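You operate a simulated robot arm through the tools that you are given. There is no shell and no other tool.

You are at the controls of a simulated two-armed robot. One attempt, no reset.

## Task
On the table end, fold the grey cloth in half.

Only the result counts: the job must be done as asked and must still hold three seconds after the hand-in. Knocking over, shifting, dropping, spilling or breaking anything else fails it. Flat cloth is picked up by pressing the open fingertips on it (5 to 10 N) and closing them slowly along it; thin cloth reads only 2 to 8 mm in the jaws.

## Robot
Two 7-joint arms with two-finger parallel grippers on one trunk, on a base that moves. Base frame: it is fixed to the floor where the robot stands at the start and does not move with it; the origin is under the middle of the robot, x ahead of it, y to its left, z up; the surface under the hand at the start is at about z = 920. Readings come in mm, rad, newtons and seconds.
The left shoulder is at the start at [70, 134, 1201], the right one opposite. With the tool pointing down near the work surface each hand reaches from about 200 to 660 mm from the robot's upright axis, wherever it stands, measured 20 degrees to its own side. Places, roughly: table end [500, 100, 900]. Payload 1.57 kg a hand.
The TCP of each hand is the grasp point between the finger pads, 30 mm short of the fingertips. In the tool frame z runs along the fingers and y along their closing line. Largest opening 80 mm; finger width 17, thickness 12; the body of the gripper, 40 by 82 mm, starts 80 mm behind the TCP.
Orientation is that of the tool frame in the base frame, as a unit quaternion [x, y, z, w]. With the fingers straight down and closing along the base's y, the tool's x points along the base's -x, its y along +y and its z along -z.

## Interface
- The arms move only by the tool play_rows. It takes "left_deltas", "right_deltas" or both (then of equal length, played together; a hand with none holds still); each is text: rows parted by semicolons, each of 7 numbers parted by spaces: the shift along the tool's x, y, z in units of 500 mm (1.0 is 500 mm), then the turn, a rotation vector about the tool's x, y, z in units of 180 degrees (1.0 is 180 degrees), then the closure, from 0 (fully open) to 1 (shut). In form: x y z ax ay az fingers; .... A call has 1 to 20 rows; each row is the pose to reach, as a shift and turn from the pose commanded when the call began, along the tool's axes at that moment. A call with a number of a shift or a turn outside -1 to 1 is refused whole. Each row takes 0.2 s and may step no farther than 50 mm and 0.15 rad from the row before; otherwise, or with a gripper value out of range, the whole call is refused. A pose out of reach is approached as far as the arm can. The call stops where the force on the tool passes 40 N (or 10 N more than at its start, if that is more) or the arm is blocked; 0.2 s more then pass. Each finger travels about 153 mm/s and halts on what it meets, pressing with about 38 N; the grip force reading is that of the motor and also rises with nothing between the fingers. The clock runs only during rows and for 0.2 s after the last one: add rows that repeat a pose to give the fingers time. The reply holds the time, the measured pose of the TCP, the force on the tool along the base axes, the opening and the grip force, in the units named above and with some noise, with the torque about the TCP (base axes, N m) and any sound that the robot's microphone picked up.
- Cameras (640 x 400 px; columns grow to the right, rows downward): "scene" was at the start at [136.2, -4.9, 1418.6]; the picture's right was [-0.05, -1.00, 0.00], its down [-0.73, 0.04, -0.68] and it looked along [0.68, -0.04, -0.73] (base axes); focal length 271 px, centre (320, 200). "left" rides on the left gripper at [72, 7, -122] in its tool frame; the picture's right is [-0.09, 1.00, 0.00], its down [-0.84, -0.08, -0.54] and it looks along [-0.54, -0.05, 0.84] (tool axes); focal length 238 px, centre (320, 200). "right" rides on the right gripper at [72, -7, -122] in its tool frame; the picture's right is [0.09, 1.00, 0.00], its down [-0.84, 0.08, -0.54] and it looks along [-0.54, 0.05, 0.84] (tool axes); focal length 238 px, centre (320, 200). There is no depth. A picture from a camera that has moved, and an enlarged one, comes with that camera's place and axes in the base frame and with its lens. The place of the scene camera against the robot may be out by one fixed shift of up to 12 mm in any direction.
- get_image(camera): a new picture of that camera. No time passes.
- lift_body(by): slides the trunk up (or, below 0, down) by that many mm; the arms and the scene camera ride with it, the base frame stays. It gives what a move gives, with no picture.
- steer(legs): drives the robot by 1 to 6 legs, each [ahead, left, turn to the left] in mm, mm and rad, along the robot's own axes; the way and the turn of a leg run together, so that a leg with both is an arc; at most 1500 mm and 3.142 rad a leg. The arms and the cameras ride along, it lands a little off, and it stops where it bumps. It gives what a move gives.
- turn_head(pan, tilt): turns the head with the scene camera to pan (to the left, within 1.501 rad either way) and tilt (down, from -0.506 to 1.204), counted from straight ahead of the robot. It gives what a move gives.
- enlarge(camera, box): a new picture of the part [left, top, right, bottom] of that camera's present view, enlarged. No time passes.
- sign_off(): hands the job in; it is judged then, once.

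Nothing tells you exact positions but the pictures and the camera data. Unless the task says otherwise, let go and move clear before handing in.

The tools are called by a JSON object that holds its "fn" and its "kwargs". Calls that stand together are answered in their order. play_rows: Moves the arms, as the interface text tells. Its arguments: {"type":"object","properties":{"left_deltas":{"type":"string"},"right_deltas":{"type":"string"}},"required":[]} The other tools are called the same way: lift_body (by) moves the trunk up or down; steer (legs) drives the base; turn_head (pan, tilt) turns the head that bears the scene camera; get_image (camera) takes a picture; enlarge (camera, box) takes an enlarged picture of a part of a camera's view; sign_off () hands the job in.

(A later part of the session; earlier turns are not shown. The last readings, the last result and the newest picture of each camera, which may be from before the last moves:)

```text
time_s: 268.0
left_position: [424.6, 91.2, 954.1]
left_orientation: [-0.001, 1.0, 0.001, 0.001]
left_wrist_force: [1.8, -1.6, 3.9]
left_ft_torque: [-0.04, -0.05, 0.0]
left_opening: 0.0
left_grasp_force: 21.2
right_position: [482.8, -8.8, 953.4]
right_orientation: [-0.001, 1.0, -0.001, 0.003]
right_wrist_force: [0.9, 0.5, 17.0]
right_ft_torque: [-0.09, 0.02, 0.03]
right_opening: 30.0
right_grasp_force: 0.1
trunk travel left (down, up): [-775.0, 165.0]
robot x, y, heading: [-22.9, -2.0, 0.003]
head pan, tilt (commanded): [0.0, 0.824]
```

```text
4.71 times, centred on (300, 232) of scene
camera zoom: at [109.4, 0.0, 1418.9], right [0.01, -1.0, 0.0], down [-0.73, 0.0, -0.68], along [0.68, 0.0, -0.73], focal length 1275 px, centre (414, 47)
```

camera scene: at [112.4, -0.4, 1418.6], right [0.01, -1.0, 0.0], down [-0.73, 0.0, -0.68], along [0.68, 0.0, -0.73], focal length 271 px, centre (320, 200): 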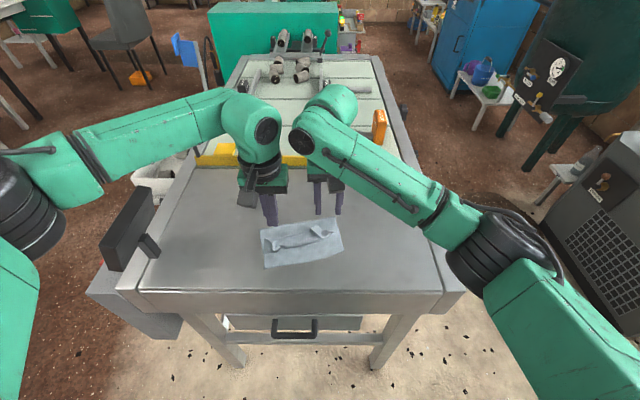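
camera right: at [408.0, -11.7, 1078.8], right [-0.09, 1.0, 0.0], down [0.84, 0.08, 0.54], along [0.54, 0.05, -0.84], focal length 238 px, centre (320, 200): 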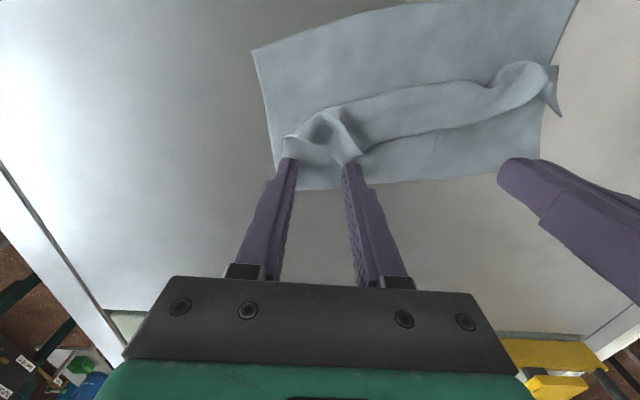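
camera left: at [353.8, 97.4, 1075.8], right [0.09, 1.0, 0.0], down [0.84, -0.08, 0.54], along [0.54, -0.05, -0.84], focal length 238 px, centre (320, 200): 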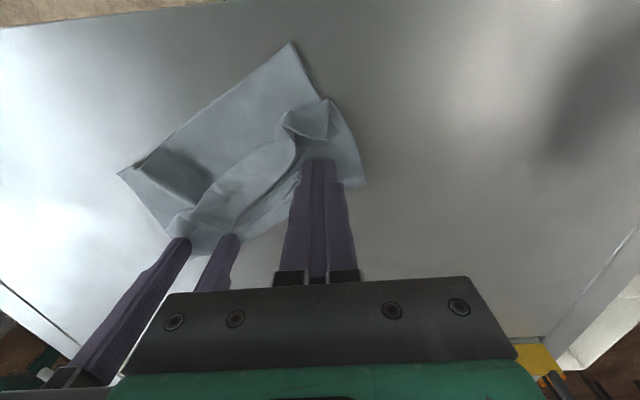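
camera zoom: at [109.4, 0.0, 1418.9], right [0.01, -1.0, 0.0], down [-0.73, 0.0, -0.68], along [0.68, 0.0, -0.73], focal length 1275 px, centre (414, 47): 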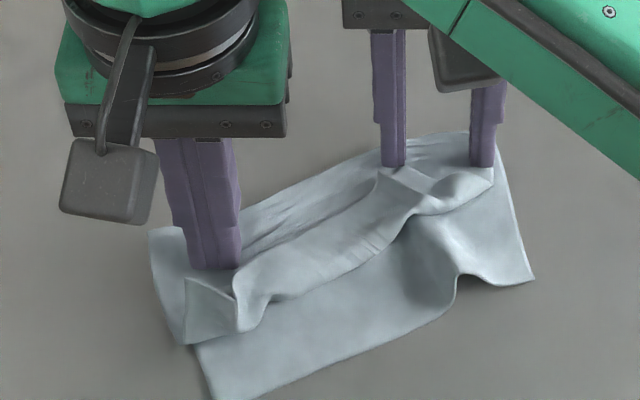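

The left fingertip dragged the lower layers along instead of flipping the strip. I'll lift it, let the cloth relax, and look.

{"fn": "play_rows", "kwargs": {"left_deltas": "-0.02 0.004 0 0 0 0 1.0; -0.04 0.008 0 0 0 0 1.0; -0.06 0.0128 0 0 0 0 1.0; -0.06 0.0128 -0.02 0 0 0 1.0; -0.06 0.0128 -0.06 0 0 0 1.0; -0.06 0.03 -0.12 0 0 0 1.0; -0.06 0.06 -0.16 0 0 0 0.9; -0.06 0.06 -0.16 0 0 0 0.8"}}

{"fn": "get_image", "kwargs": {"camera": "left"}}

{"fn": "enlarge", "kwargs": {"camera": "scene", "box": [240, 190, 360, 275]}}

```text
time_s: 269.8
left_position: [455.5, 122.5, 1031.7]
left_orientation: [0.0, 1.0, 0.001, 0.0]
left_wrist_force: [0.4, -0.1, 0.0]
left_ft_torque: [0.01, 0.03, -0.02]
left_opening: 15.9
left_grasp_force: 0.1
right_position: [482.1, -8.8, 954.5]
right_orientation: [-0.001, 1.0, 0.0, 0.003]
right_wrist_force: [-0.5, 0.3, 17.8]
right_ft_torque: [-0.13, 0.03, -0.01]
right_opening: 29.9
right_grasp_force: 0.0
trunk travel left (down, up): [-775.0, 165.0]
robot x, y, heading: [-19.8, 1.2, 0.011]
head pan, tilt (commanded): [0.0, 0.824]
```

```text
taken
camera left: at [383.6, 128.3, 1153.7], right [0.09, 1.0, 0.0], down [0.84, -0.08, 0.54], along [0.54, -0.05, -0.84], focal length 238 px, centre (320, 200)
```

left: 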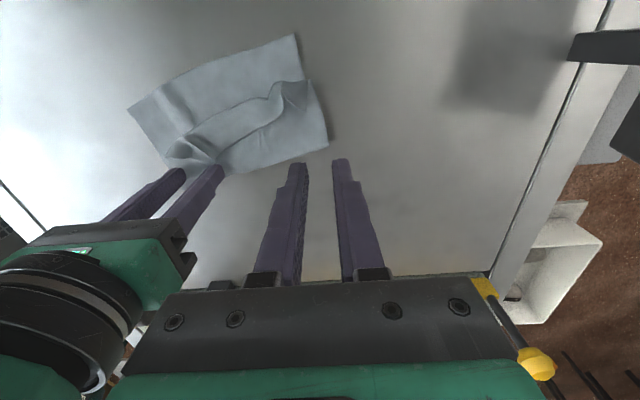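

```text
4.71 times, centred on (300, 232) of scene
camera zoom: at [109.4, 0.1, 1418.9], right [0.01, -1.0, 0.0], down [-0.73, 0.0, -0.68], along [0.68, 0.0, -0.73], focal length 1275 px, centre (414, 47)
```

zoom: 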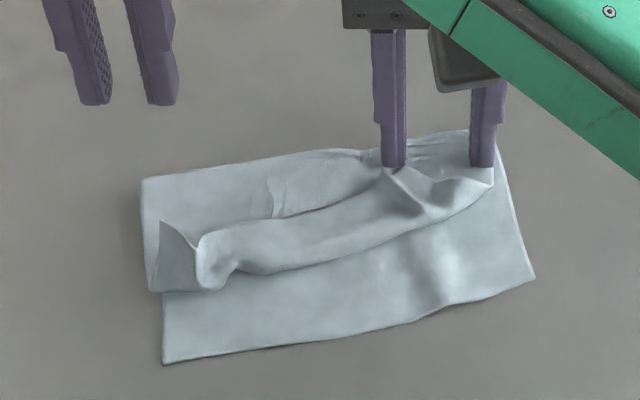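

It sprang back unharmed. I have a better idea: let gravity flip the strip. I'll slide the folded cloth so its near edge overhangs the table end, carry the strip over the end with both hands so it hangs down, then slide everything back. First I'll set the left hand as a second press point near the fold.

{"fn": "play_rows", "kwargs": {"left_deltas": "0.002 -0.012 0.03 0 0 0 0.75; 0.005 -0.024 0.06 0 0 0 0.7; 0.007 -0.035 0.09 0 0 0 0.65; 0.007 -0.035 0.12 0 0 0 0.625; 0.007 -0.035 0.142 0 0 0 0.625; 0.007 -0.035 0.148 0 0 0 0.625; 0.007 -0.035 0.148 0 0 0 0.625"}}

{"fn": "get_image", "kwargs": {"camera": "left"}}

{"fn": "enlarge", "kwargs": {"camera": "scene", "box": [240, 190, 360, 275]}}

```text
time_s: 271.4
left_position: [450.9, 104.9, 960.0]
left_orientation: [0.0, 1.0, 0.001, 0.0]
left_wrist_force: [-0.3, 1.0, 0.4]
left_ft_torque: [0.0, -0.01, 0.02]
left_opening: 30.1
left_grasp_force: 0.0
right_position: [481.8, -9.9, 954.4]
right_orientation: [-0.001, 1.0, -0.001, 0.002]
right_wrist_force: [0.6, 0.5, 16.1]
right_ft_torque: [-0.09, 0.03, -0.03]
right_opening: 29.9
right_grasp_force: 0.1
trunk travel left (down, up): [-775.0, 165.0]
robot x, y, heading: [-23.1, -2.3, 0.005]
head pan, tilt (commanded): [0.0, 0.824]
```

```text
taken
camera left: at [379.0, 111.1, 1081.2], right [0.09, 1.0, 0.0], down [0.84, -0.08, 0.54], along [0.54, -0.05, -0.84], focal length 238 px, centre (320, 200)
```

left: 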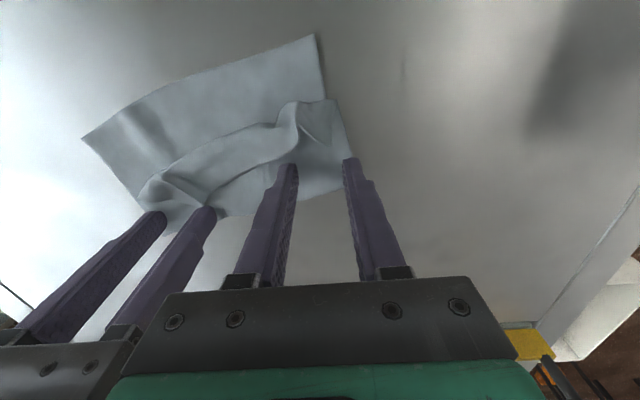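

```text
4.71 times, centred on (300, 232) of scene
camera zoom: at [109.4, 0.2, 1418.9], right [0.01, -1.0, 0.0], down [-0.73, 0.0, -0.68], along [0.68, 0.0, -0.73], focal length 1275 px, centre (414, 47)
```

zoom: 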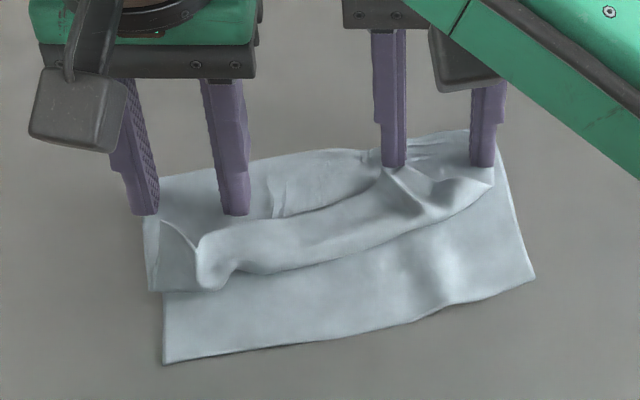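

{"fn": "play_rows", "kwargs": {"left_deltas": "-0.008 0 0.004 0 0 0 0.625; -0.008 0 0.009 0 0 0 0.625; -0.008 0 0.012 0 0 0 0.625; -0.008 0 0.012 0 0 0 0.625"}}

```text
time_s: 272.4
left_position: [455.7, 103.4, 954.7]
left_orientation: [-0.001, 1.0, 0.0, 0.002]
left_wrist_force: [0.5, 1.3, 8.8]
left_ft_torque: [0.13, 0.02, 0.04]
left_opening: 30.4
left_grasp_force: 0.2
right_position: [483.0, -8.6, 955.3]
right_orientation: [0.0, 1.0, 0.0, 0.003]
right_wrist_force: [2.1, 1.1, 13.6]
right_ft_torque: [-0.01, 0.01, 0.02]
right_opening: 29.9
right_grasp_force: 0.0
trunk travel left (down, up): [-775.0, 165.0]
robot x, y, heading: [-23.8, -0.5, 0.004]
head pan, tilt (commanded): [0.0, 0.824]
```

Both press points hold, at 9 and 14 N. I'll slide and straighten the whole folded cloth toward the table end so about 30 mm of the lower layer overhangs, half the way first.

{"fn": "play_rows", "kwargs": {"left_deltas": "0.012 0.0003 0 0 0 0 0.625; 0.024 0.0006 0 0 0 0 0.625; 0.036 0.0009 0 0 0 0 0.625; 0.048 0.0012 0 0 0 0 0.625; 0.06 0.0015 0 0 0 0 0.625; 0.07 0.0015 0 0 0 0 0.625", "right_deltas": "0.018 -0.0003 0 0 0 0 0.625; 0.036 -0.0006 0 0 0 0 0.625; 0.054 -0.0009 0 0 0 0 0.625; 0.072 -0.0012 0 0 0 0 0.625; 0.09 -0.0015 0 0 0 0 0.625; 0.105 -0.0015 0 0 0 0 0.625"}}

{"fn": "enlarge", "kwargs": {"camera": "scene", "box": [230, 190, 390, 300]}}

{"fn": "get_image", "kwargs": {"camera": "left"}}

```text
time_s: 273.8
left_position: [421.4, 106.4, 954.2]
left_orientation: [-0.001, 1.0, 0.001, 0.002]
left_wrist_force: [2.1, 0.2, 13.5]
left_ft_torque: [0.2, -0.08, -0.05]
left_opening: 30.1
left_grasp_force: 0.1
right_position: [429.2, -8.6, 954.3]
right_orientation: [0.0, 1.0, 0.0, 0.004]
right_wrist_force: [3.9, -0.7, 17.1]
right_ft_torque: [-0.1, -0.05, 0.02]
right_opening: 29.9
right_grasp_force: 0.1
trunk travel left (down, up): [-775.0, 165.0]
robot x, y, heading: [-25.1, 0.1, 0.008]
head pan, tilt (commanded): [0.0, 0.824]
```

```text
3.64 times, centred on (310, 245) of scene
camera zoom: at [108.7, -0.5, 1419.1], right [0.01, -1.0, 0.0], down [-0.73, 0.0, -0.68], along [0.68, 0.0, -0.73], focal length 985 px, centre (356, 36)
```

zoom: 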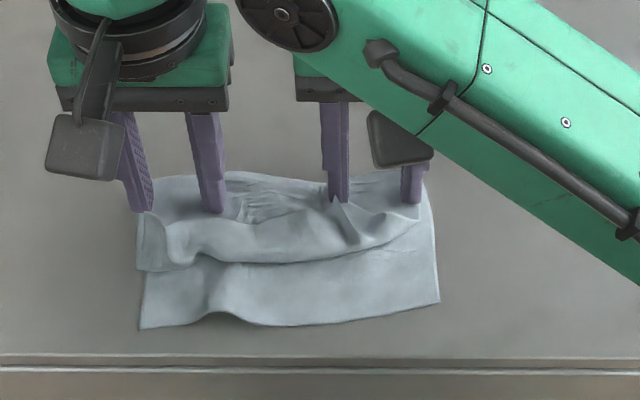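

```text
taken
camera left: at [349.9, 111.2, 1075.8], right [0.09, 1.0, 0.0], down [0.84, -0.08, 0.54], along [0.54, -0.05, -0.84], focal length 238 px, centre (320, 200)
```

left: 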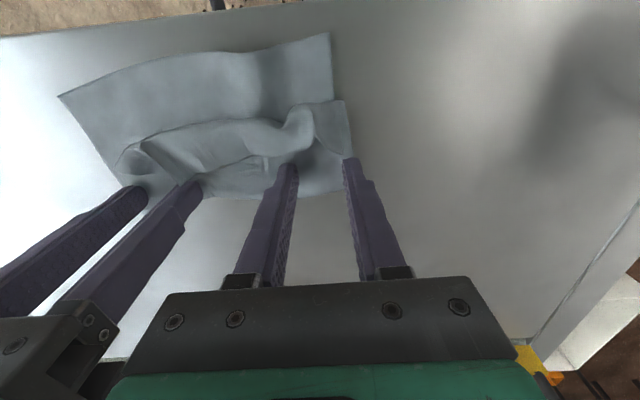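

It's sliding, with a small ripple in the lower layer. I'll continue the second half, then lift briefly so the ripple relaxes.

{"fn": "play_rows", "kwargs": {"left_deltas": "0.01 0.0002 0.0006 0 0 0 0.625; 0.022 0.0004 0.0006 0 0 0 0.625; 0.034 0.0006 0.0006 0 0 0 0.625; 0.046 0.0008 0.0006 0 0 0 0.625; 0.058 0.001 0.0006 0 0 0 0.625; 0.07 0.001 0.0006 0 0 0 0.625; 0.07 0.001 -0.01 0 0 0 0.625; 0.07 0.001 -0.03 0 0 0 0.625; 0.06 0.02 -0.07 0 0 0 0.625; 0.05 0.03 -0.1 0 0 0 0.65; 0.05 0.03 -0.1 0 0 0 0.65", "right_deltas": "0.016 -0.0002 0 0 0 0 0.625; 0.034 -0.0004 0 0 0 0 0.625; 0.052 -0.0006 0 0 0 0 0.625; 0.07 -0.0008 0 0 0 0 0.625; 0.088 -0.001 0 0 0 0 0.625; 0.105 -0.001 0 0 0 0 0.625; 0.105 -0.001 -0.01 0 0 0 0.625; 0.105 -0.001 -0.03 0 0 0 0.625; 0.095 -0.02 -0.07 0 0 0 0.625; 0.085 -0.03 -0.1 0 0 0 0.65; 0.085 -0.03 -0.1 0 0 0 0.65"}}

{"fn": "enlarge", "kwargs": {"camera": "scene", "box": [230, 200, 390, 310]}}

{"fn": "get_image", "kwargs": {"camera": "left"}}

{"fn": "get_image", "kwargs": {"camera": "right"}}

```text
time_s: 275.2
left_position: [386.2, 105.4, 954.3]
left_orientation: [-0.001, 1.0, 0.002, 0.001]
left_wrist_force: [-1.7, -0.7, 9.2]
left_ft_torque: [0.13, 0.04, 0.0]
left_opening: 29.9
left_grasp_force: 0.0
right_position: [380.5, -8.6, 954.8]
right_orientation: [0.0, 1.0, 0.003, 0.006]
right_wrist_force: [-0.9, -0.5, 13.7]
right_ft_torque: [-0.21, 0.12, -0.02]
right_opening: 29.9
right_grasp_force: 0.0
trunk travel left (down, up): [-775.0, 165.0]
robot x, y, heading: [-20.6, -2.6, 0.003]
head pan, tilt (commanded): [0.0, 0.824]
stopped in row 7 (right hand): the force on the tool passed its limit at 41 N (the readings are from after the stop); the commanded pose is now the measured one
```

```text
3.64 times, centred on (310, 255) of scene
camera zoom: at [108.3, -0.4, 1418.5], right [0.01, -1.0, 0.0], down [-0.73, 0.0, -0.68], along [0.68, 0.0, -0.73], focal length 985 px, centre (356, 0)
```

zoom: 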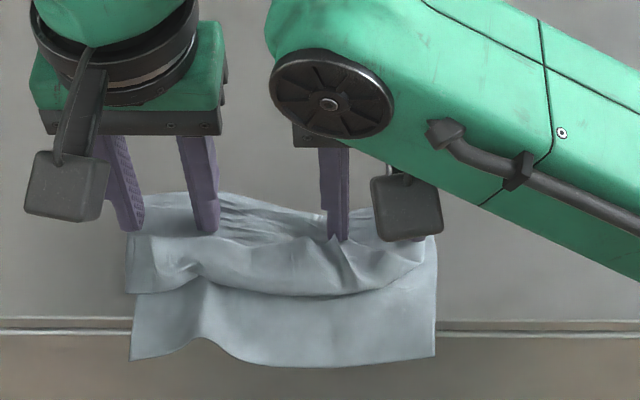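

```text
taken
camera left: at [313.8, 111.1, 1075.9], right [0.09, 1.0, 0.0], down [0.84, -0.08, 0.54], along [0.54, -0.05, -0.84], focal length 238 px, centre (320, 200)
```

left: 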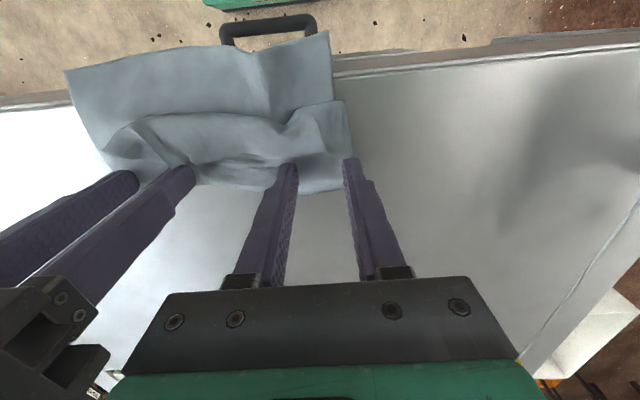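

```text
taken
camera right: at [307.1, -16.0, 1075.8], right [-0.09, 1.0, 0.0], down [0.83, 0.08, 0.55], along [0.55, 0.05, -0.83], focal length 238 px, centre (320, 200)
```

right: 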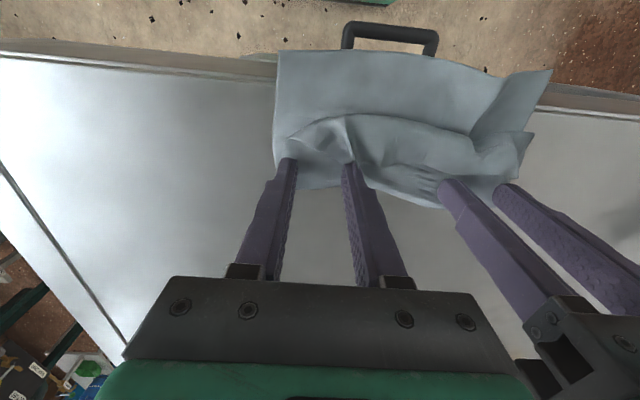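

The near part of the lower layer now overhangs the table end. I'll lift both hands gently and look.

{"fn": "play_rows", "kwargs": {"left_deltas": "0 0 -0.006 0 0 0 0.625; 0 0 -0.02 0 0 0 0.625; 0 0.01 -0.05 0 0 0 0.625; 0 0.02 -0.08 0 0 0 0.65; 0 0.02 -0.1 0 0 0 0.65", "right_deltas": "0 0 -0.006 0 0 0 0.625; 0 0 -0.02 0 0 0 0.625; 0 -0.01 -0.05 0 0 0 0.625; 0 -0.02 -0.08 0 0 0 0.65; 0 -0.02 -0.1 0 0 0 0.65"}}

{"fn": "get_image", "kwargs": {"camera": "left"}}

{"fn": "get_image", "kwargs": {"camera": "right"}}

{"fn": "enlarge", "kwargs": {"camera": "scene", "box": [230, 200, 390, 310]}}

```text
time_s: 276.4
left_position: [386.8, 114.3, 1001.8]
left_orientation: [-0.001, 1.0, 0.001, -0.001]
left_wrist_force: [-0.5, -0.2, 1.1]
left_ft_torque: [-0.01, 0.04, 0.04]
left_opening: 27.9
left_grasp_force: 0.0
right_position: [381.4, -17.9, 1002.8]
right_orientation: [0.0, 1.0, 0.002, 0.003]
right_wrist_force: [-0.5, 0.5, -0.5]
right_ft_torque: [-0.01, -0.01, 0.02]
right_opening: 27.9
right_grasp_force: 0.0
trunk travel left (down, up): [-775.0, 165.0]
robot x, y, heading: [-24.1, 0.0, 0.008]
head pan, tilt (commanded): [0.0, 0.824]
```

```text
taken
camera left: at [316.1, 120.5, 1124.3], right [0.09, 1.0, 0.0], down [0.84, -0.08, 0.54], along [0.54, -0.05, -0.84], focal length 238 px, centre (320, 200)
```

left: 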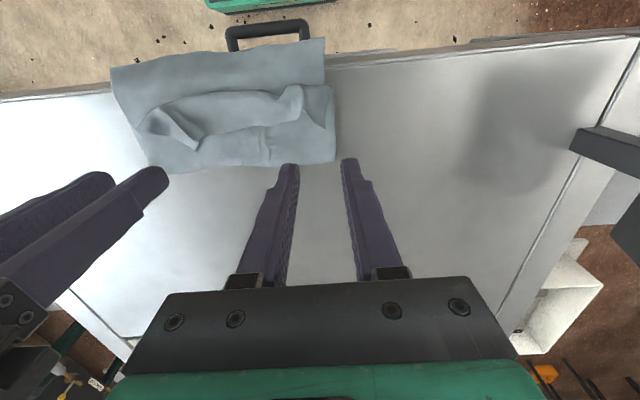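

```text
taken
camera right: at [309.1, -24.8, 1124.2], right [-0.09, 1.0, 0.0], down [0.83, 0.08, 0.55], along [0.54, 0.05, -0.84], focal length 238 px, centre (320, 200)
```

right: 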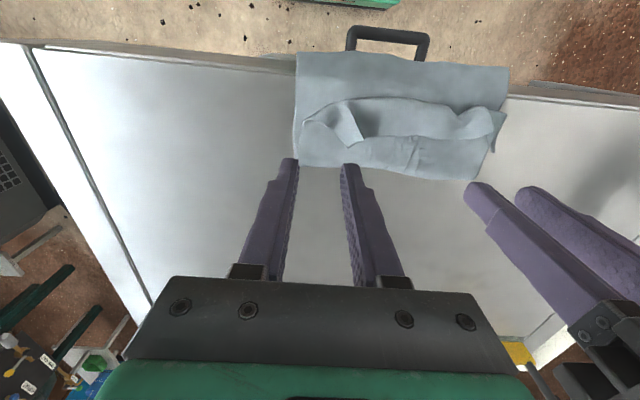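

```text
3.64 times, centred on (310, 255) of scene
camera zoom: at [112.6, -0.2, 1418.5], right [0.01, -1.0, 0.0], down [-0.73, 0.0, -0.68], along [0.68, 0.0, -0.73], focal length 985 px, centre (356, 0)
```

zoom: 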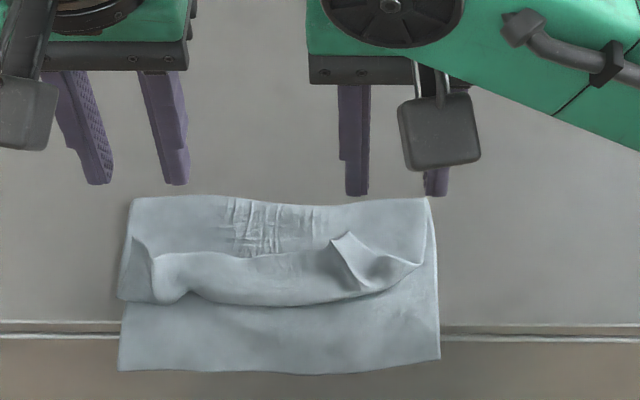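

The near part overhangs the table end and everything is square now. I'll zoom in on the tabs for the two-hand pinch.

{"fn": "enlarge", "kwargs": {"camera": "left", "box": [100, 30, 350, 185]}}

{"fn": "enlarge", "kwargs": {"camera": "right", "box": [280, 40, 530, 195]}}

```text
2.56 times, centred on (225, 108) of left
camera zoom: at [316.1, 120.5, 1124.3], right [0.09, 1.0, 0.0], down [0.84, -0.08, 0.54], along [0.54, -0.05, -0.84], focal length 610 px, centre (563, 437)
```

zoom: 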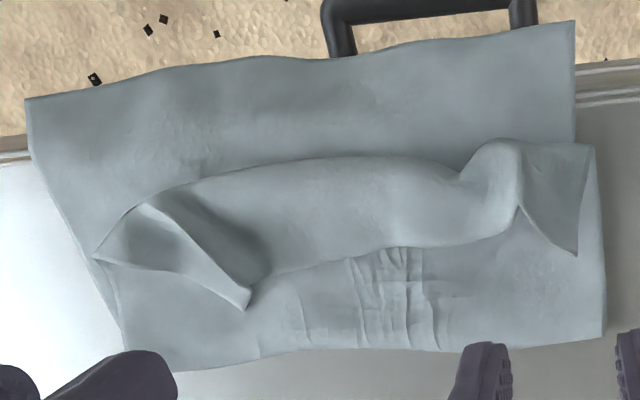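

```text
2.56 times, centred on (405, 118) of right
camera zoom: at [309.1, -24.8, 1124.2], right [-0.09, 1.0, 0.0], down [0.83, 0.08, 0.55], along [0.54, 0.05, -0.84], focal length 610 px, centre (102, 411)
```

zoom: 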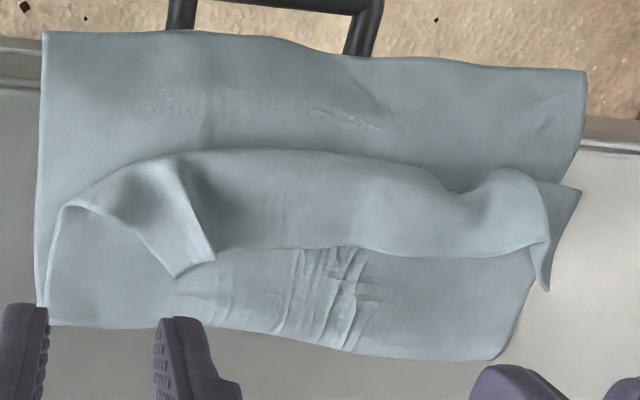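

I can see both tabs clearly: the left pleat around (348, 101) and the right tab around (365, 7). I'll bring both hands astride them, sideways first and then down.

{"fn": "play_rows", "kwargs": {"left_deltas": "0.02 -0.007 0 0 0 0 0.65; 0.04 -0.014 0 0 0 0 0.65; 0.06 -0.02 0.01 0 0 0 0.65; 0.078 -0.026 0.02 0 0 0 0.65; 0.078 -0.026 0.04 0 0 0 0.65; 0.078 -0.026 0.06 0 0 0 0.65; 0.078 -0.026 0.072 0 0 0 0.65; 0.078 -0.026 0.072 0 0 0 0.65", "right_deltas": "0.008 0.0125 0 0 0 0 0.65; 0.016 0.025 0 0 0 0 0.65; 0.025 0.0375 0.01 0 0 0 0.65; 0.033 0.05 0.02 0 0 0 0.65; 0.033 0.05 0.04 0 0 0 0.65; 0.033 0.05 0.06 0 0 0 0.65; 0.033 0.05 0.074 0 0 0 0.65; 0.033 0.05 0.074 0 0 0 0.65"}}

{"fn": "enlarge", "kwargs": {"camera": "left", "box": [200, 70, 440, 220]}}

{"fn": "enlarge", "kwargs": {"camera": "right", "box": [200, 70, 440, 220]}}

{"fn": "enlarge", "kwargs": {"camera": "scene", "box": [230, 200, 390, 310]}}

```text
time_s: 278.2
left_position: [349.2, 102.1, 966.3]
left_orientation: [-0.001, 1.0, 0.002, -0.001]
left_wrist_force: [0.3, -0.1, -0.3]
left_ft_torque: [0.0, -0.02, 0.01]
left_opening: 27.9
left_grasp_force: 0.0
right_position: [365.7, 5.3, 966.6]
right_orientation: [0.0, 1.0, 0.002, 0.003]
right_wrist_force: [-0.7, -0.4, -0.2]
right_ft_torque: [0.02, -0.03, 0.02]
right_opening: 27.8
right_grasp_force: 0.0
trunk travel left (down, up): [-775.0, 165.0]
robot x, y, heading: [-24.6, -3.2, 0.005]
head pan, tilt (commanded): [0.0, 0.824]
```

```text
2.67 times, centred on (320, 145) of left
camera zoom: at [277.9, 108.2, 1088.5], right [0.09, 1.0, 0.0], down [0.84, -0.08, 0.54], along [0.54, -0.05, -0.84], focal length 636 px, centre (320, 347)
```

zoom: 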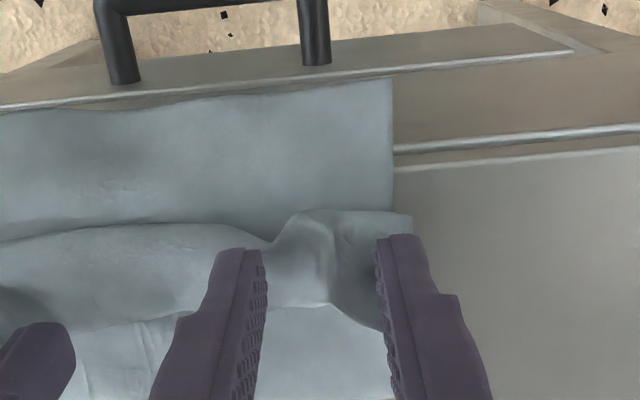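

```text
2.67 times, centred on (320, 145) of right
camera zoom: at [293.6, -1.0, 1088.3], right [-0.09, 1.0, 0.0], down [0.83, 0.08, 0.55], along [0.55, 0.05, -0.84], focal length 636 px, centre (320, 347)
```

zoom: 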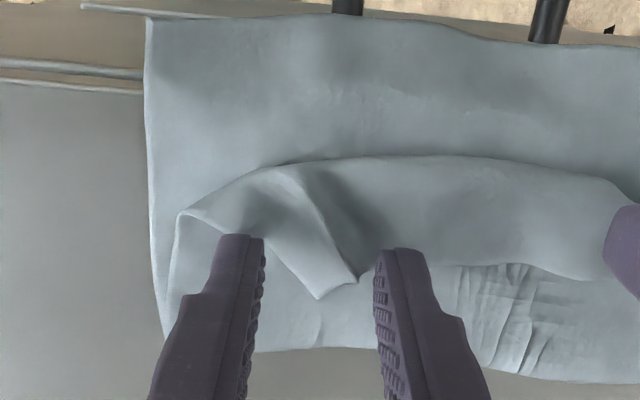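

```text
3.64 times, centred on (310, 255) of scene
camera zoom: at [112.7, 0.0, 1418.6], right [0.01, -1.0, 0.0], down [-0.73, 0.0, -0.68], along [0.68, 0.0, -0.73], focal length 985 px, centre (356, 0)
```

zoom: 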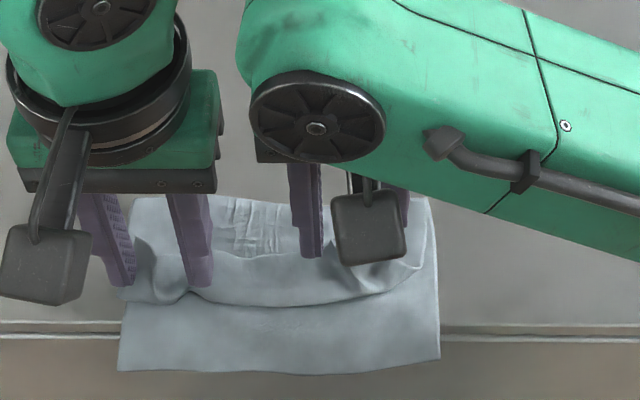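

Both tabs are between the fingers. I'll lower about 5 mm and close both hands slowly.

{"fn": "play_rows", "kwargs": {"left_deltas": "0 0 0.006 0 0 0 0.65; 0 0 0.011 0 0 0 0.68; 0 0 0.011 0 0 0 0.72; 0 0 0.011 0 0 0 0.76; 0 0 0.011 0 0 0 0.8; 0 0 0.011 0 0 0 0.84; 0 0 0.011 0 0 0 0.88; 0 0 0.011 0 0 0 0.91; 0 0 0.011 0 0 0 0.94; 0 0 0.011 0 0 0 0.97; 0 0 0.011 0 0 0 1.0; 0 0 0.011 0 0 0 1.0; 0 0 0.011 0 0 0 1.0", "right_deltas": "0 0 0.006 0 0 0 0.65; 0 0 0.011 0 0 0 0.68; 0 0 0.011 0 0 0 0.72; 0 0 0.011 0 0 0 0.76; 0 0 0.011 0 0 0 0.8; 0 0 0.011 0 0 0 0.84; 0 0 0.011 0 0 0 0.88; 0 0 0.011 0 0 0 0.91; 0 0 0.011 0 0 0 0.94; 0 0 0.011 0 0 0 0.97; 0 0 0.011 0 0 0 1.0; 0 0 0.011 0 0 0 1.0; 0 0 0.011 0 0 0 1.0"}}

{"fn": "enlarge", "kwargs": {"camera": "left", "box": [200, 70, 440, 220]}}

{"fn": "enlarge", "kwargs": {"camera": "right", "box": [200, 70, 440, 220]}}

```text
time_s: 281.1
left_position: [349.4, 102.3, 960.8]
left_orientation: [-0.001, 1.0, 0.002, -0.001]
left_wrist_force: [0.5, -0.8, 0.5]
left_ft_torque: [-0.06, -0.03, -0.01]
left_opening: 2.5
left_grasp_force: 23.3
right_position: [364.8, 4.3, 958.9]
right_orientation: [0.0, 1.0, 0.001, 0.004]
right_wrist_force: [-0.7, 1.1, -0.1]
right_ft_torque: [0.02, 0.01, -0.01]
right_opening: 1.9
right_grasp_force: 23.5
trunk travel left (down, up): [-775.0, 165.0]
robot x, y, heading: [-26.5, -2.8, 0.008]
head pan, tilt (commanded): [0.0, 0.824]
```

```text
2.67 times, centred on (320, 145) of left
camera zoom: at [276.7, 108.1, 1083.4], right [0.09, 1.0, 0.0], down [0.84, -0.08, 0.54], along [0.54, -0.05, -0.84], focal length 636 px, centre (320, 347)
```

zoom: 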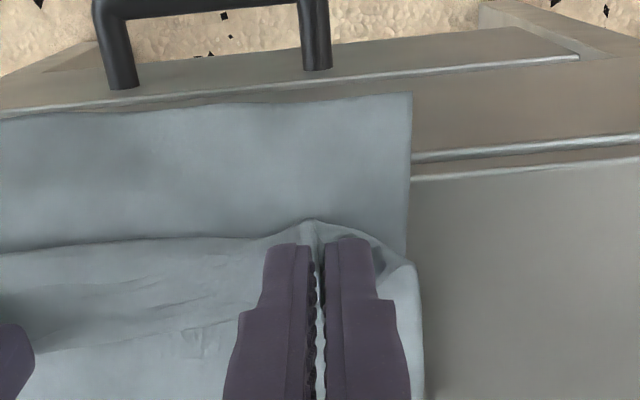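

```text
2.67 times, centred on (320, 145) of right
camera zoom: at [292.8, -1.1, 1081.3], right [-0.09, 1.0, 0.0], down [0.83, 0.08, 0.55], along [0.55, 0.05, -0.84], focal length 636 px, centre (320, 347)
```

zoom: 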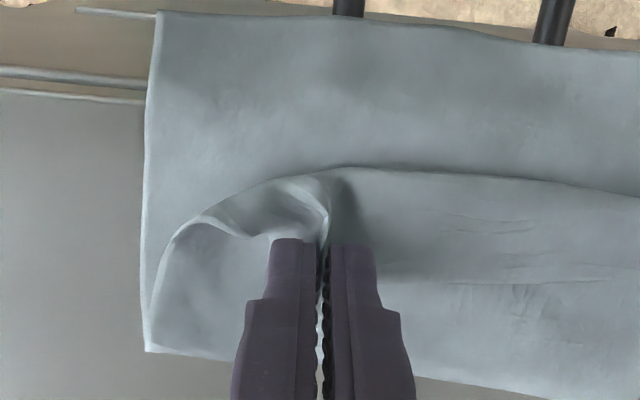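

Both hold, at 2.5 and 1.9 mm. I'll lift both straight up about 45 mm to unroll the strip.

{"fn": "play_rows", "kwargs": {"left_deltas": "0 0 -0.01 0 0 0 1.0; 0 0 -0.025 0 0 0 1.0; 0 0 -0.04 0 0 0 1.0; 0 0 -0.055 0 0 0 1.0; 0 0 -0.07 0 0 0 1.0; 0 0 -0.085 0 0 0 1.0; 0 0 -0.085 0 0 0 1.0", "right_deltas": "0 0 -0.01 0 0 0 1.0; 0 0 -0.025 0 0 0 1.0; 0 0 -0.04 0 0 0 1.0; 0 0 -0.055 0 0 0 1.0; 0 0 -0.07 0 0 0 1.0; 0 0 -0.085 0 0 0 1.0; 0 0 -0.085 0 0 0 1.0"}}

{"fn": "get_image", "kwargs": {"camera": "left"}}

{"fn": "get_image", "kwargs": {"camera": "right"}}

{"fn": "enlarge", "kwargs": {"camera": "scene", "box": [230, 200, 390, 310]}}

```text
time_s: 282.6
left_position: [347.4, 103.5, 1005.0]
left_orientation: [-0.001, 1.0, 0.001, -0.001]
left_wrist_force: [0.7, -0.8, 0.7]
left_ft_torque: [-0.08, 0.0, 0.0]
left_opening: 2.4
left_grasp_force: 24.1
right_position: [364.7, 3.9, 1002.0]
right_orientation: [0.0, 1.0, 0.001, 0.003]
right_wrist_force: [-0.3, 1.1, 0.6]
right_ft_torque: [0.05, 0.02, 0.0]
right_opening: 1.7
right_grasp_force: 23.6
trunk travel left (down, up): [-775.0, 165.0]
robot x, y, heading: [-22.5, 1.6, 0.006]
head pan, tilt (commanded): [0.0, 0.824]
```

```text
taken
camera left: at [276.7, 108.4, 1126.7], right [0.09, 1.0, 0.0], down [0.84, -0.08, 0.54], along [0.54, -0.05, -0.84], focal length 238 px, centre (320, 200)
```

left: 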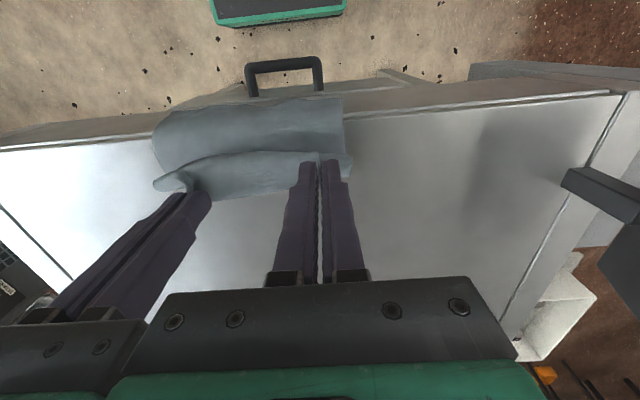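

```text
taken
camera right: at [292.8, -2.2, 1123.2], right [-0.09, 1.0, 0.0], down [0.83, 0.08, 0.55], along [0.55, 0.05, -0.84], focal length 238 px, centre (320, 200)
```

right: 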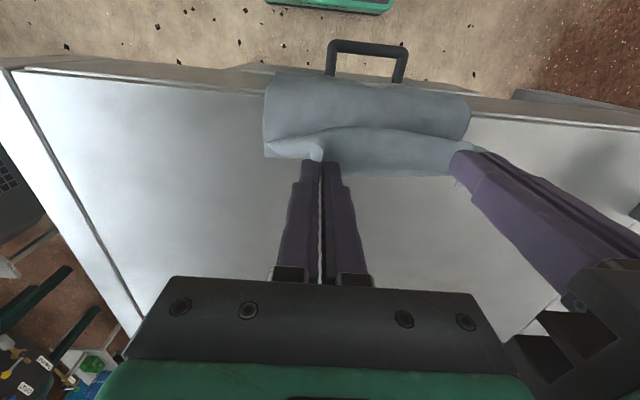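

```text
3.64 times, centred on (310, 255) of scene
camera zoom: at [112.7, 0.1, 1418.6], right [0.01, -1.0, 0.0], down [-0.73, 0.0, -0.68], along [0.68, 0.0, -0.73], focal length 985 px, centre (356, 0)
```

zoom: 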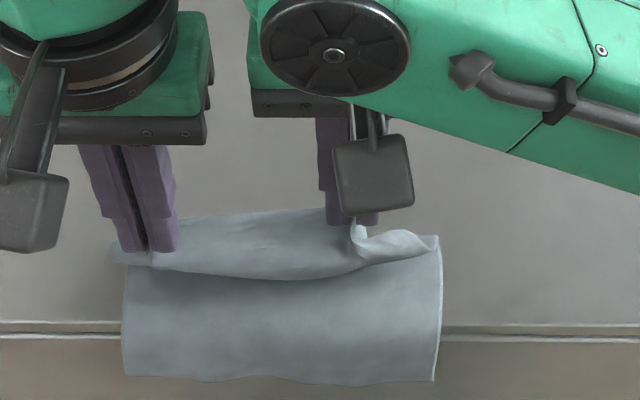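

The strip has unrolled upward and the lower layer droops over the table end. Now I'll carry the edge over the table end and lower it in front, so the strip can hang down.

{"fn": "play_rows", "kwargs": {"left_deltas": "0.014 0 0.004 0 0 0 1.0; 0.028 0 0.008 0 0 0 1.0; 0.042 0 0.012 0 0 0 1.0; 0.056 0 0.02 0 0 0 1.0; 0.07 0 0.03 0 0 0 1.0; 0.084 0 0.045 0 0 0 1.0; 0.088 0 0.065 0 0 0 1.0; 0.09 0 0.09 0 0 0 1.0; 0.09 0 0.11 0 0 0 1.0; 0.09 0 0.11 0 0 0 1.0", "right_deltas": "0.02 0 0.004 0 0 0 1.0; 0.04 0 0.008 0 0 0 1.0; 0.06 0 0.012 0 0 0 1.0; 0.08 0 0.02 0 0 0 1.0; 0.1 0 0.03 0 0 0 1.0; 0.12 0 0.045 0 0 0 1.0; 0.124 0 0.065 0 0 0 1.0; 0.126 0 0.085 0 0 0 1.0; 0.126 0 0.105 0 0 0 1.0; 0.126 0 0.105 0 0 0 1.0"}}

{"fn": "get_image", "kwargs": {"camera": "left"}}

{"fn": "get_image", "kwargs": {"camera": "right"}}

{"fn": "enlarge", "kwargs": {"camera": "scene", "box": [230, 200, 390, 310]}}

```text
time_s: 284.9
left_position: [305.0, 103.5, 949.1]
left_orientation: [-0.001, 1.0, 0.002, -0.001]
left_wrist_force: [-0.7, -0.9, 0.3]
left_ft_torque: [-0.03, 0.03, -0.01]
left_opening: 2.3
left_grasp_force: 24.2
right_position: [304.0, 6.7, 948.6]
right_orientation: [0.001, 1.0, 0.001, 0.004]
right_wrist_force: [-0.4, 1.2, -0.2]
right_ft_torque: [0.02, 0.01, 0.01]
right_opening: 2.1
right_grasp_force: 23.8
trunk travel left (down, up): [-775.0, 165.0]
robot x, y, heading: [-21.2, 0.6, 0.006]
head pan, tilt (commanded): [0.0, 0.824]
```

```text
taken
camera left: at [233.8, 108.3, 1070.7], right [0.09, 1.0, 0.0], down [0.84, -0.08, 0.54], along [0.54, -0.05, -0.84], focal length 238 px, centre (320, 200)
```

left: 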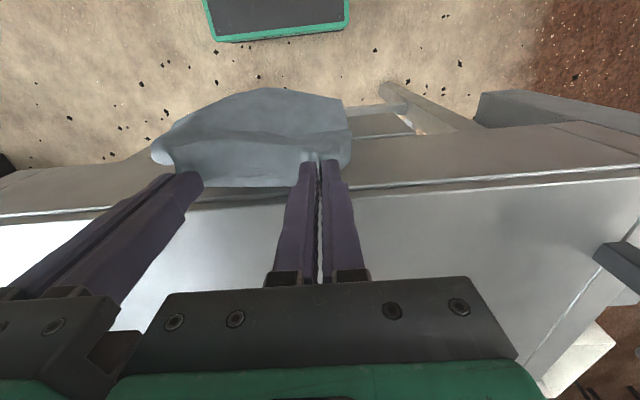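

```text
taken
camera right: at [232.1, -0.4, 1071.1], right [-0.09, 1.0, 0.0], down [0.83, 0.08, 0.55], along [0.55, 0.05, -0.84], focal length 238 px, centre (320, 200)
```

right: 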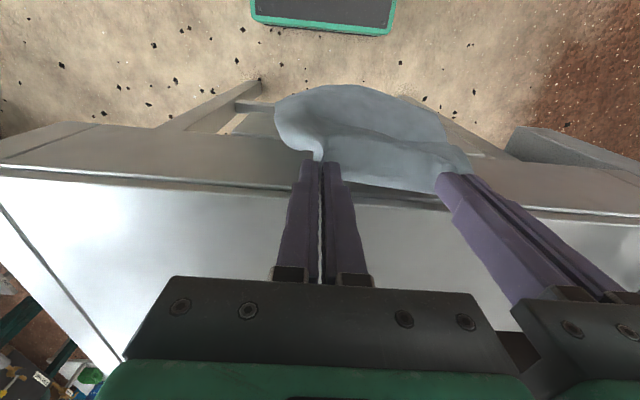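

```text
3.64 times, centred on (310, 255) of scene
camera zoom: at [112.6, 0.0, 1418.6], right [0.01, -1.0, 0.0], down [-0.73, 0.0, -0.68], along [0.68, 0.0, -0.73], focal length 985 px, centre (356, 0)
```

zoom: 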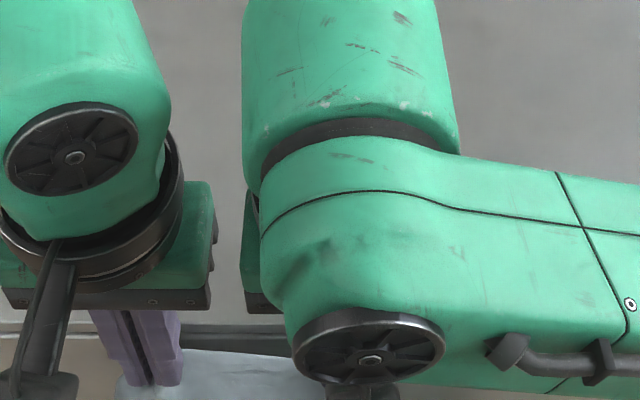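

The whole cloth has slid off the table end and now hangs freely from both hands by its far edge. That's actually ideal: I can now lay it onto the table and fold it over in the direction that suits this grip. I'll move slightly away from the table and raise it clear.

{"fn": "play_rows", "kwargs": {"left_deltas": "0.015 0 0 0 0 0 1.0; 0.03 0 0 0 0 0 1.0; 0.045 0 -0.01 0 0 0 1.0; 0.06 0 -0.03 0 0 0 1.0; 0.06 0 -0.06 0 0 0 1.0; 0.06 0 -0.1 0 0 0 1.0; 0.06 0 -0.14 0 0 0 1.0; 0.06 0 -0.18 0 0 0 1.0; 0.06 0 -0.2 0 0 0 1.0; 0.06 0 -0.2 0 0 0 1.0", "right_deltas": "0.015 0 0 0 0 0 1.0; 0.03 0 0 0 0 0 1.0; 0.045 0 -0.01 0 0 0 1.0; 0.06 0 -0.03 0 0 0 1.0; 0.06 0 -0.06 0 0 0 1.0; 0.06 0 -0.1 0 0 0 1.0; 0.06 0 -0.14 0 0 0 1.0; 0.06 0 -0.18 0 0 0 1.0; 0.06 0 -0.2 0 0 0 1.0; 0.06 0 -0.2 0 0 0 1.0"}}

{"fn": "get_image", "kwargs": {"camera": "left"}}

{"fn": "get_image", "kwargs": {"camera": "right"}}

{"fn": "get_image", "kwargs": {"camera": "scene"}}

```text
time_s: 287.1
left_position: [274.6, 102.0, 1047.3]
left_orientation: [0.0, 1.0, 0.002, -0.002]
left_wrist_force: [0.1, -1.1, 0.3]
left_ft_torque: [-0.04, 0.0, -0.03]
left_opening: 2.1
left_grasp_force: 24.2
right_position: [273.4, 6.6, 1047.6]
right_orientation: [0.0, 1.0, 0.0, 0.004]
right_wrist_force: [1.2, -0.6, 0.1]
right_ft_torque: [0.04, -0.03, 0.0]
right_opening: 2.1
right_grasp_force: 23.5
trunk travel left (down, up): [-775.0, 165.0]
robot x, y, heading: [-26.8, -4.4, 0.005]
head pan, tilt (commanded): [0.0, 0.824]
```

```text
taken
camera left: at [202.5, 108.3, 1170.1], right [0.09, 1.0, 0.0], down [0.84, -0.08, 0.54], along [0.54, -0.05, -0.84], focal length 238 px, centre (320, 200)
```

left: 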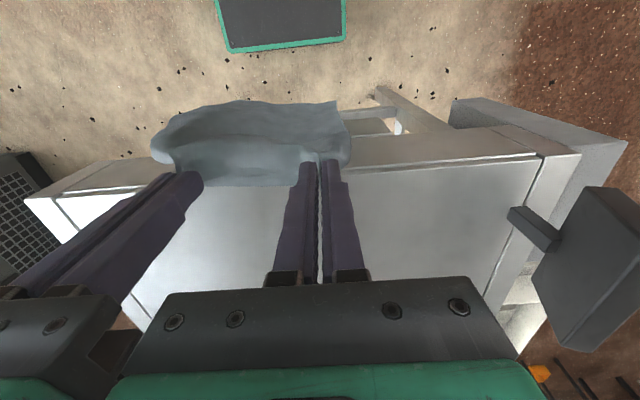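

```text
taken
camera right: at [200.8, -0.4, 1170.3], right [-0.09, 1.0, 0.0], down [0.83, 0.08, 0.55], along [0.55, 0.05, -0.84], focal length 238 px, centre (320, 200)
```

right: 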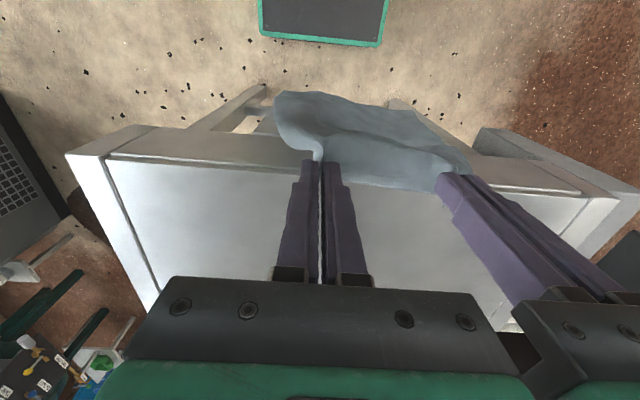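

```text
taken
camera scene: at [112.6, 0.0, 1418.6], right [0.01, -1.0, 0.0], down [-0.73, 0.0, -0.68], along [0.68, 0.0, -0.73], focal length 271 px, centre (320, 200)
```

scene: 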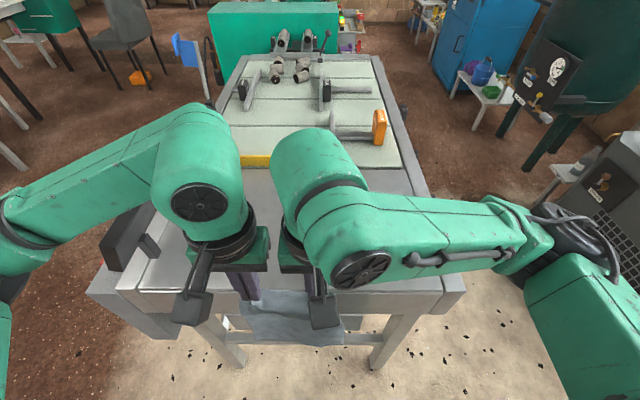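

The cloth hangs freely in front of the table. I'll raise it further so its lower edge will clear the tabletop.

{"fn": "play_rows", "kwargs": {"left_deltas": "0 0 -0.04 0 0 0 1.0; 0 0 -0.08 0 0 0 1.0; 0 0 -0.12 0 0 0 1.0; 0 0 -0.16 0 0 0 1.0; 0 0 -0.2 0 0 0 1.0; 0 0 -0.24 0 0 0 1.0; 0 0 -0.27 0 0 0 1.0; 0 0 -0.27 0 0 0 1.0", "right_deltas": "0 0 -0.04 0 0 0 1.0; 0 0 -0.08 0 0 0 1.0; 0 0 -0.12 0 0 0 1.0; 0 0 -0.16 0 0 0 1.0; 0 0 -0.2 0 0 0 1.0; 0 0 -0.24 0 0 0 1.0; 0 0 -0.27 0 0 0 1.0; 0 0 -0.27 0 0 0 1.0"}}

{"fn": "get_image", "kwargs": {"camera": "left"}}

{"fn": "get_image", "kwargs": {"camera": "scene"}}

```text
time_s: 288.9
left_position: [274.8, 101.8, 1184.9]
left_orientation: [-0.001, 1.0, 0.002, -0.001]
left_wrist_force: [0.3, -0.2, -0.4]
left_ft_torque: [-0.04, -0.02, -0.02]
left_opening: 2.5
left_grasp_force: 23.9
right_position: [271.7, 4.5, 1183.7]
right_orientation: [-0.001, 1.0, 0.002, 0.003]
right_wrist_force: [-0.6, 1.9, -0.2]
right_ft_torque: [0.01, 0.02, 0.03]
right_opening: 1.7
right_grasp_force: 23.6
trunk travel left (down, up): [-775.0, 165.0]
robot x, y, heading: [-23.1, 1.0, 0.007]
head pan, tilt (commanded): [0.0, 0.824]
```

```text
taken
camera left: at [203.7, 107.6, 1306.7], right [0.09, 1.0, 0.0], down [0.84, -0.08, 0.54], along [0.54, -0.05, -0.84], focal length 238 px, centre (320, 200)
```

left: 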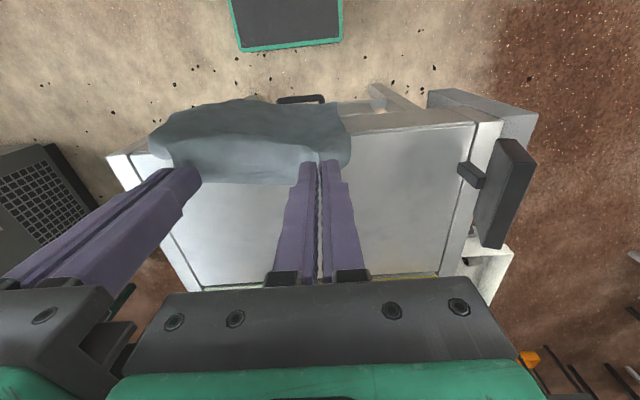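

```text
taken
camera scene: at [113.0, 0.1, 1418.5], right [0.01, -1.0, 0.0], down [-0.73, 0.0, -0.68], along [0.68, 0.0, -0.73], focal length 271 px, centre (320, 200)
```

scene: 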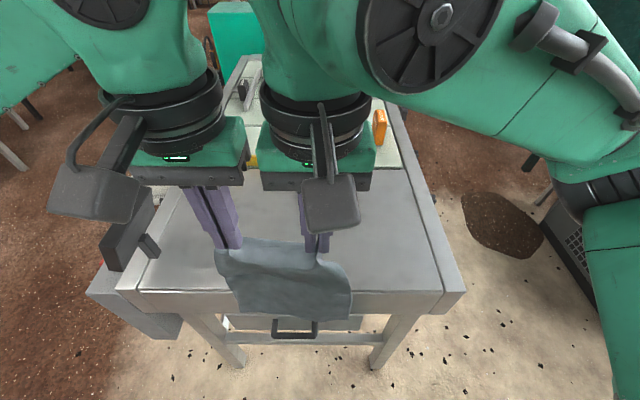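

The cloth hangs nearly full length from both hands, about 45 mm above table height. I'll drive forward about 83 mm so it's over the table, ready to be laid down.

{"fn": "steer", "kwargs": {"legs": [[83, 0, 0]]}}

{"fn": "play_rows", "kwargs": {"left_deltas": "-0.03 0 0 0 0 0 1.0; -0.06 0 0 0 0 0 1.0; -0.09 0 0 0 0 0 1.0; -0.12 0 0 0 0 0 1.0; -0.16 0 0 0 0 0 1.0; -0.2 0 0 0 0 0 1.0; -0.24 0 0 0 0 0 1.0; -0.28 0 0 0 0 0 1.0; -0.32 0 0 0 0 0 1.0; -0.36 0 0 0 0 0 1.0; -0.4 0 0 0 0 0 1.0; -0.4 0 0 0 0 0 1.0", "right_deltas": "-0.03 0 0 0 0 0 1.0; -0.06 0 0 0 0 0 1.0; -0.09 0 0 0 0 0 1.0; -0.12 0 0 0 0 0 1.0; -0.16 0 0 0 0 0 1.0; -0.2 0 0 0 0 0 1.0; -0.24 0 0 0 0 0 1.0; -0.28 0 0 0 0 0 1.0; -0.32 0 0 0 0 0 1.0; -0.36 0 0 0 0 0 1.0; -0.4 0 0 0 0 0 1.0; -0.4 0 0 0 0 0 1.0"}}

{"fn": "get_image", "kwargs": {"camera": "scene"}}

{"fn": "get_image", "kwargs": {"camera": "left"}}

{"fn": "get_image", "kwargs": {"camera": "right"}}

```text
time_s: 289.9
left_position: [354.5, 102.7, 1185.4]
left_orientation: [-0.001, 1.0, 0.002, 0.0]
left_wrist_force: [-0.1, -0.7, -0.4]
left_ft_torque: [-0.04, 0.02, 0.01]
left_opening: 2.4
left_grasp_force: 24.1
right_position: [349.7, 5.2, 1184.9]
right_orientation: [0.0, 1.0, 0.002, 0.006]
right_wrist_force: [-0.1, 0.9, 0.5]
right_ft_torque: [0.07, -0.02, -0.01]
right_opening: 2.0
right_grasp_force: 23.5
trunk travel left (down, up): [-775.0, 165.0]
robot x, y, heading: [58.3, -1.3, 0.01]
head pan, tilt (commanded): [0.0, 0.824]
```

```text
time_s: 292.5
left_position: [556.9, 101.5, 1185.7]
left_orientation: [0.0, 1.0, 0.002, -0.001]
left_wrist_force: [0.0, -0.5, -0.7]
left_ft_torque: [-0.05, 0.0, -0.01]
left_opening: 2.3
left_grasp_force: 23.6
right_position: [552.5, 4.5, 1184.9]
right_orientation: [-0.001, 1.0, 0.001, 0.004]
right_wrist_force: [0.6, 1.0, 0.4]
right_ft_torque: [0.05, -0.01, -0.02]
right_opening: 2.2
right_grasp_force: 23.2
trunk travel left (down, up): [-775.0, 165.0]
robot x, y, heading: [60.4, 1.3, 0.008]
head pan, tilt (commanded): [0.0, 0.824]
```

```text
taken
camera scene: at [195.4, 0.5, 1418.6], right [0.01, -1.0, 0.0], down [-0.73, 0.0, -0.68], along [0.68, 0.0, -0.73], focal length 271 px, centre (320, 200)
```

scene: 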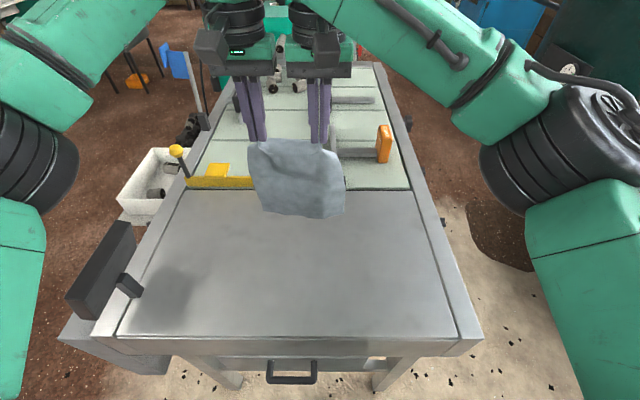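

```text
taken
camera left: at [486.4, 108.3, 1307.1], right [0.09, 1.0, 0.0], down [0.84, -0.08, 0.54], along [0.54, -0.05, -0.84], focal length 238 px, centre (320, 200)
```

left: 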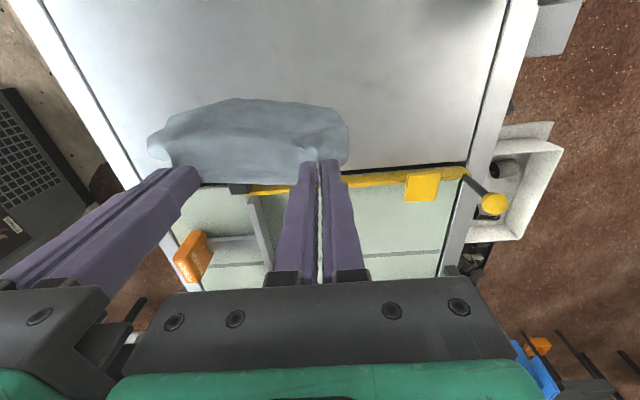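

```text
taken
camera right: at [481.0, -1.8, 1307.1], right [-0.09, 1.0, 0.0], down [0.83, 0.08, 0.55], along [0.55, 0.05, -0.84], focal length 238 px, centre (320, 200)
```

right: 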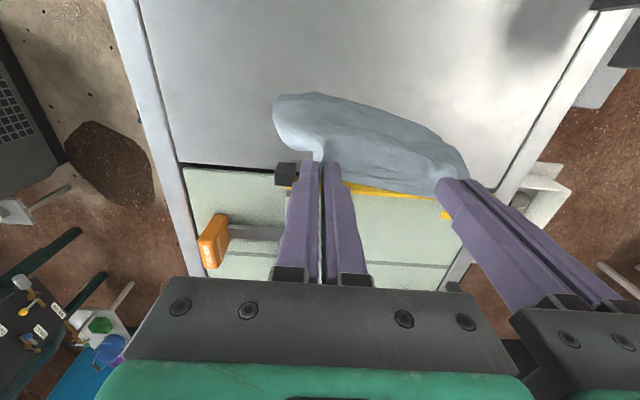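

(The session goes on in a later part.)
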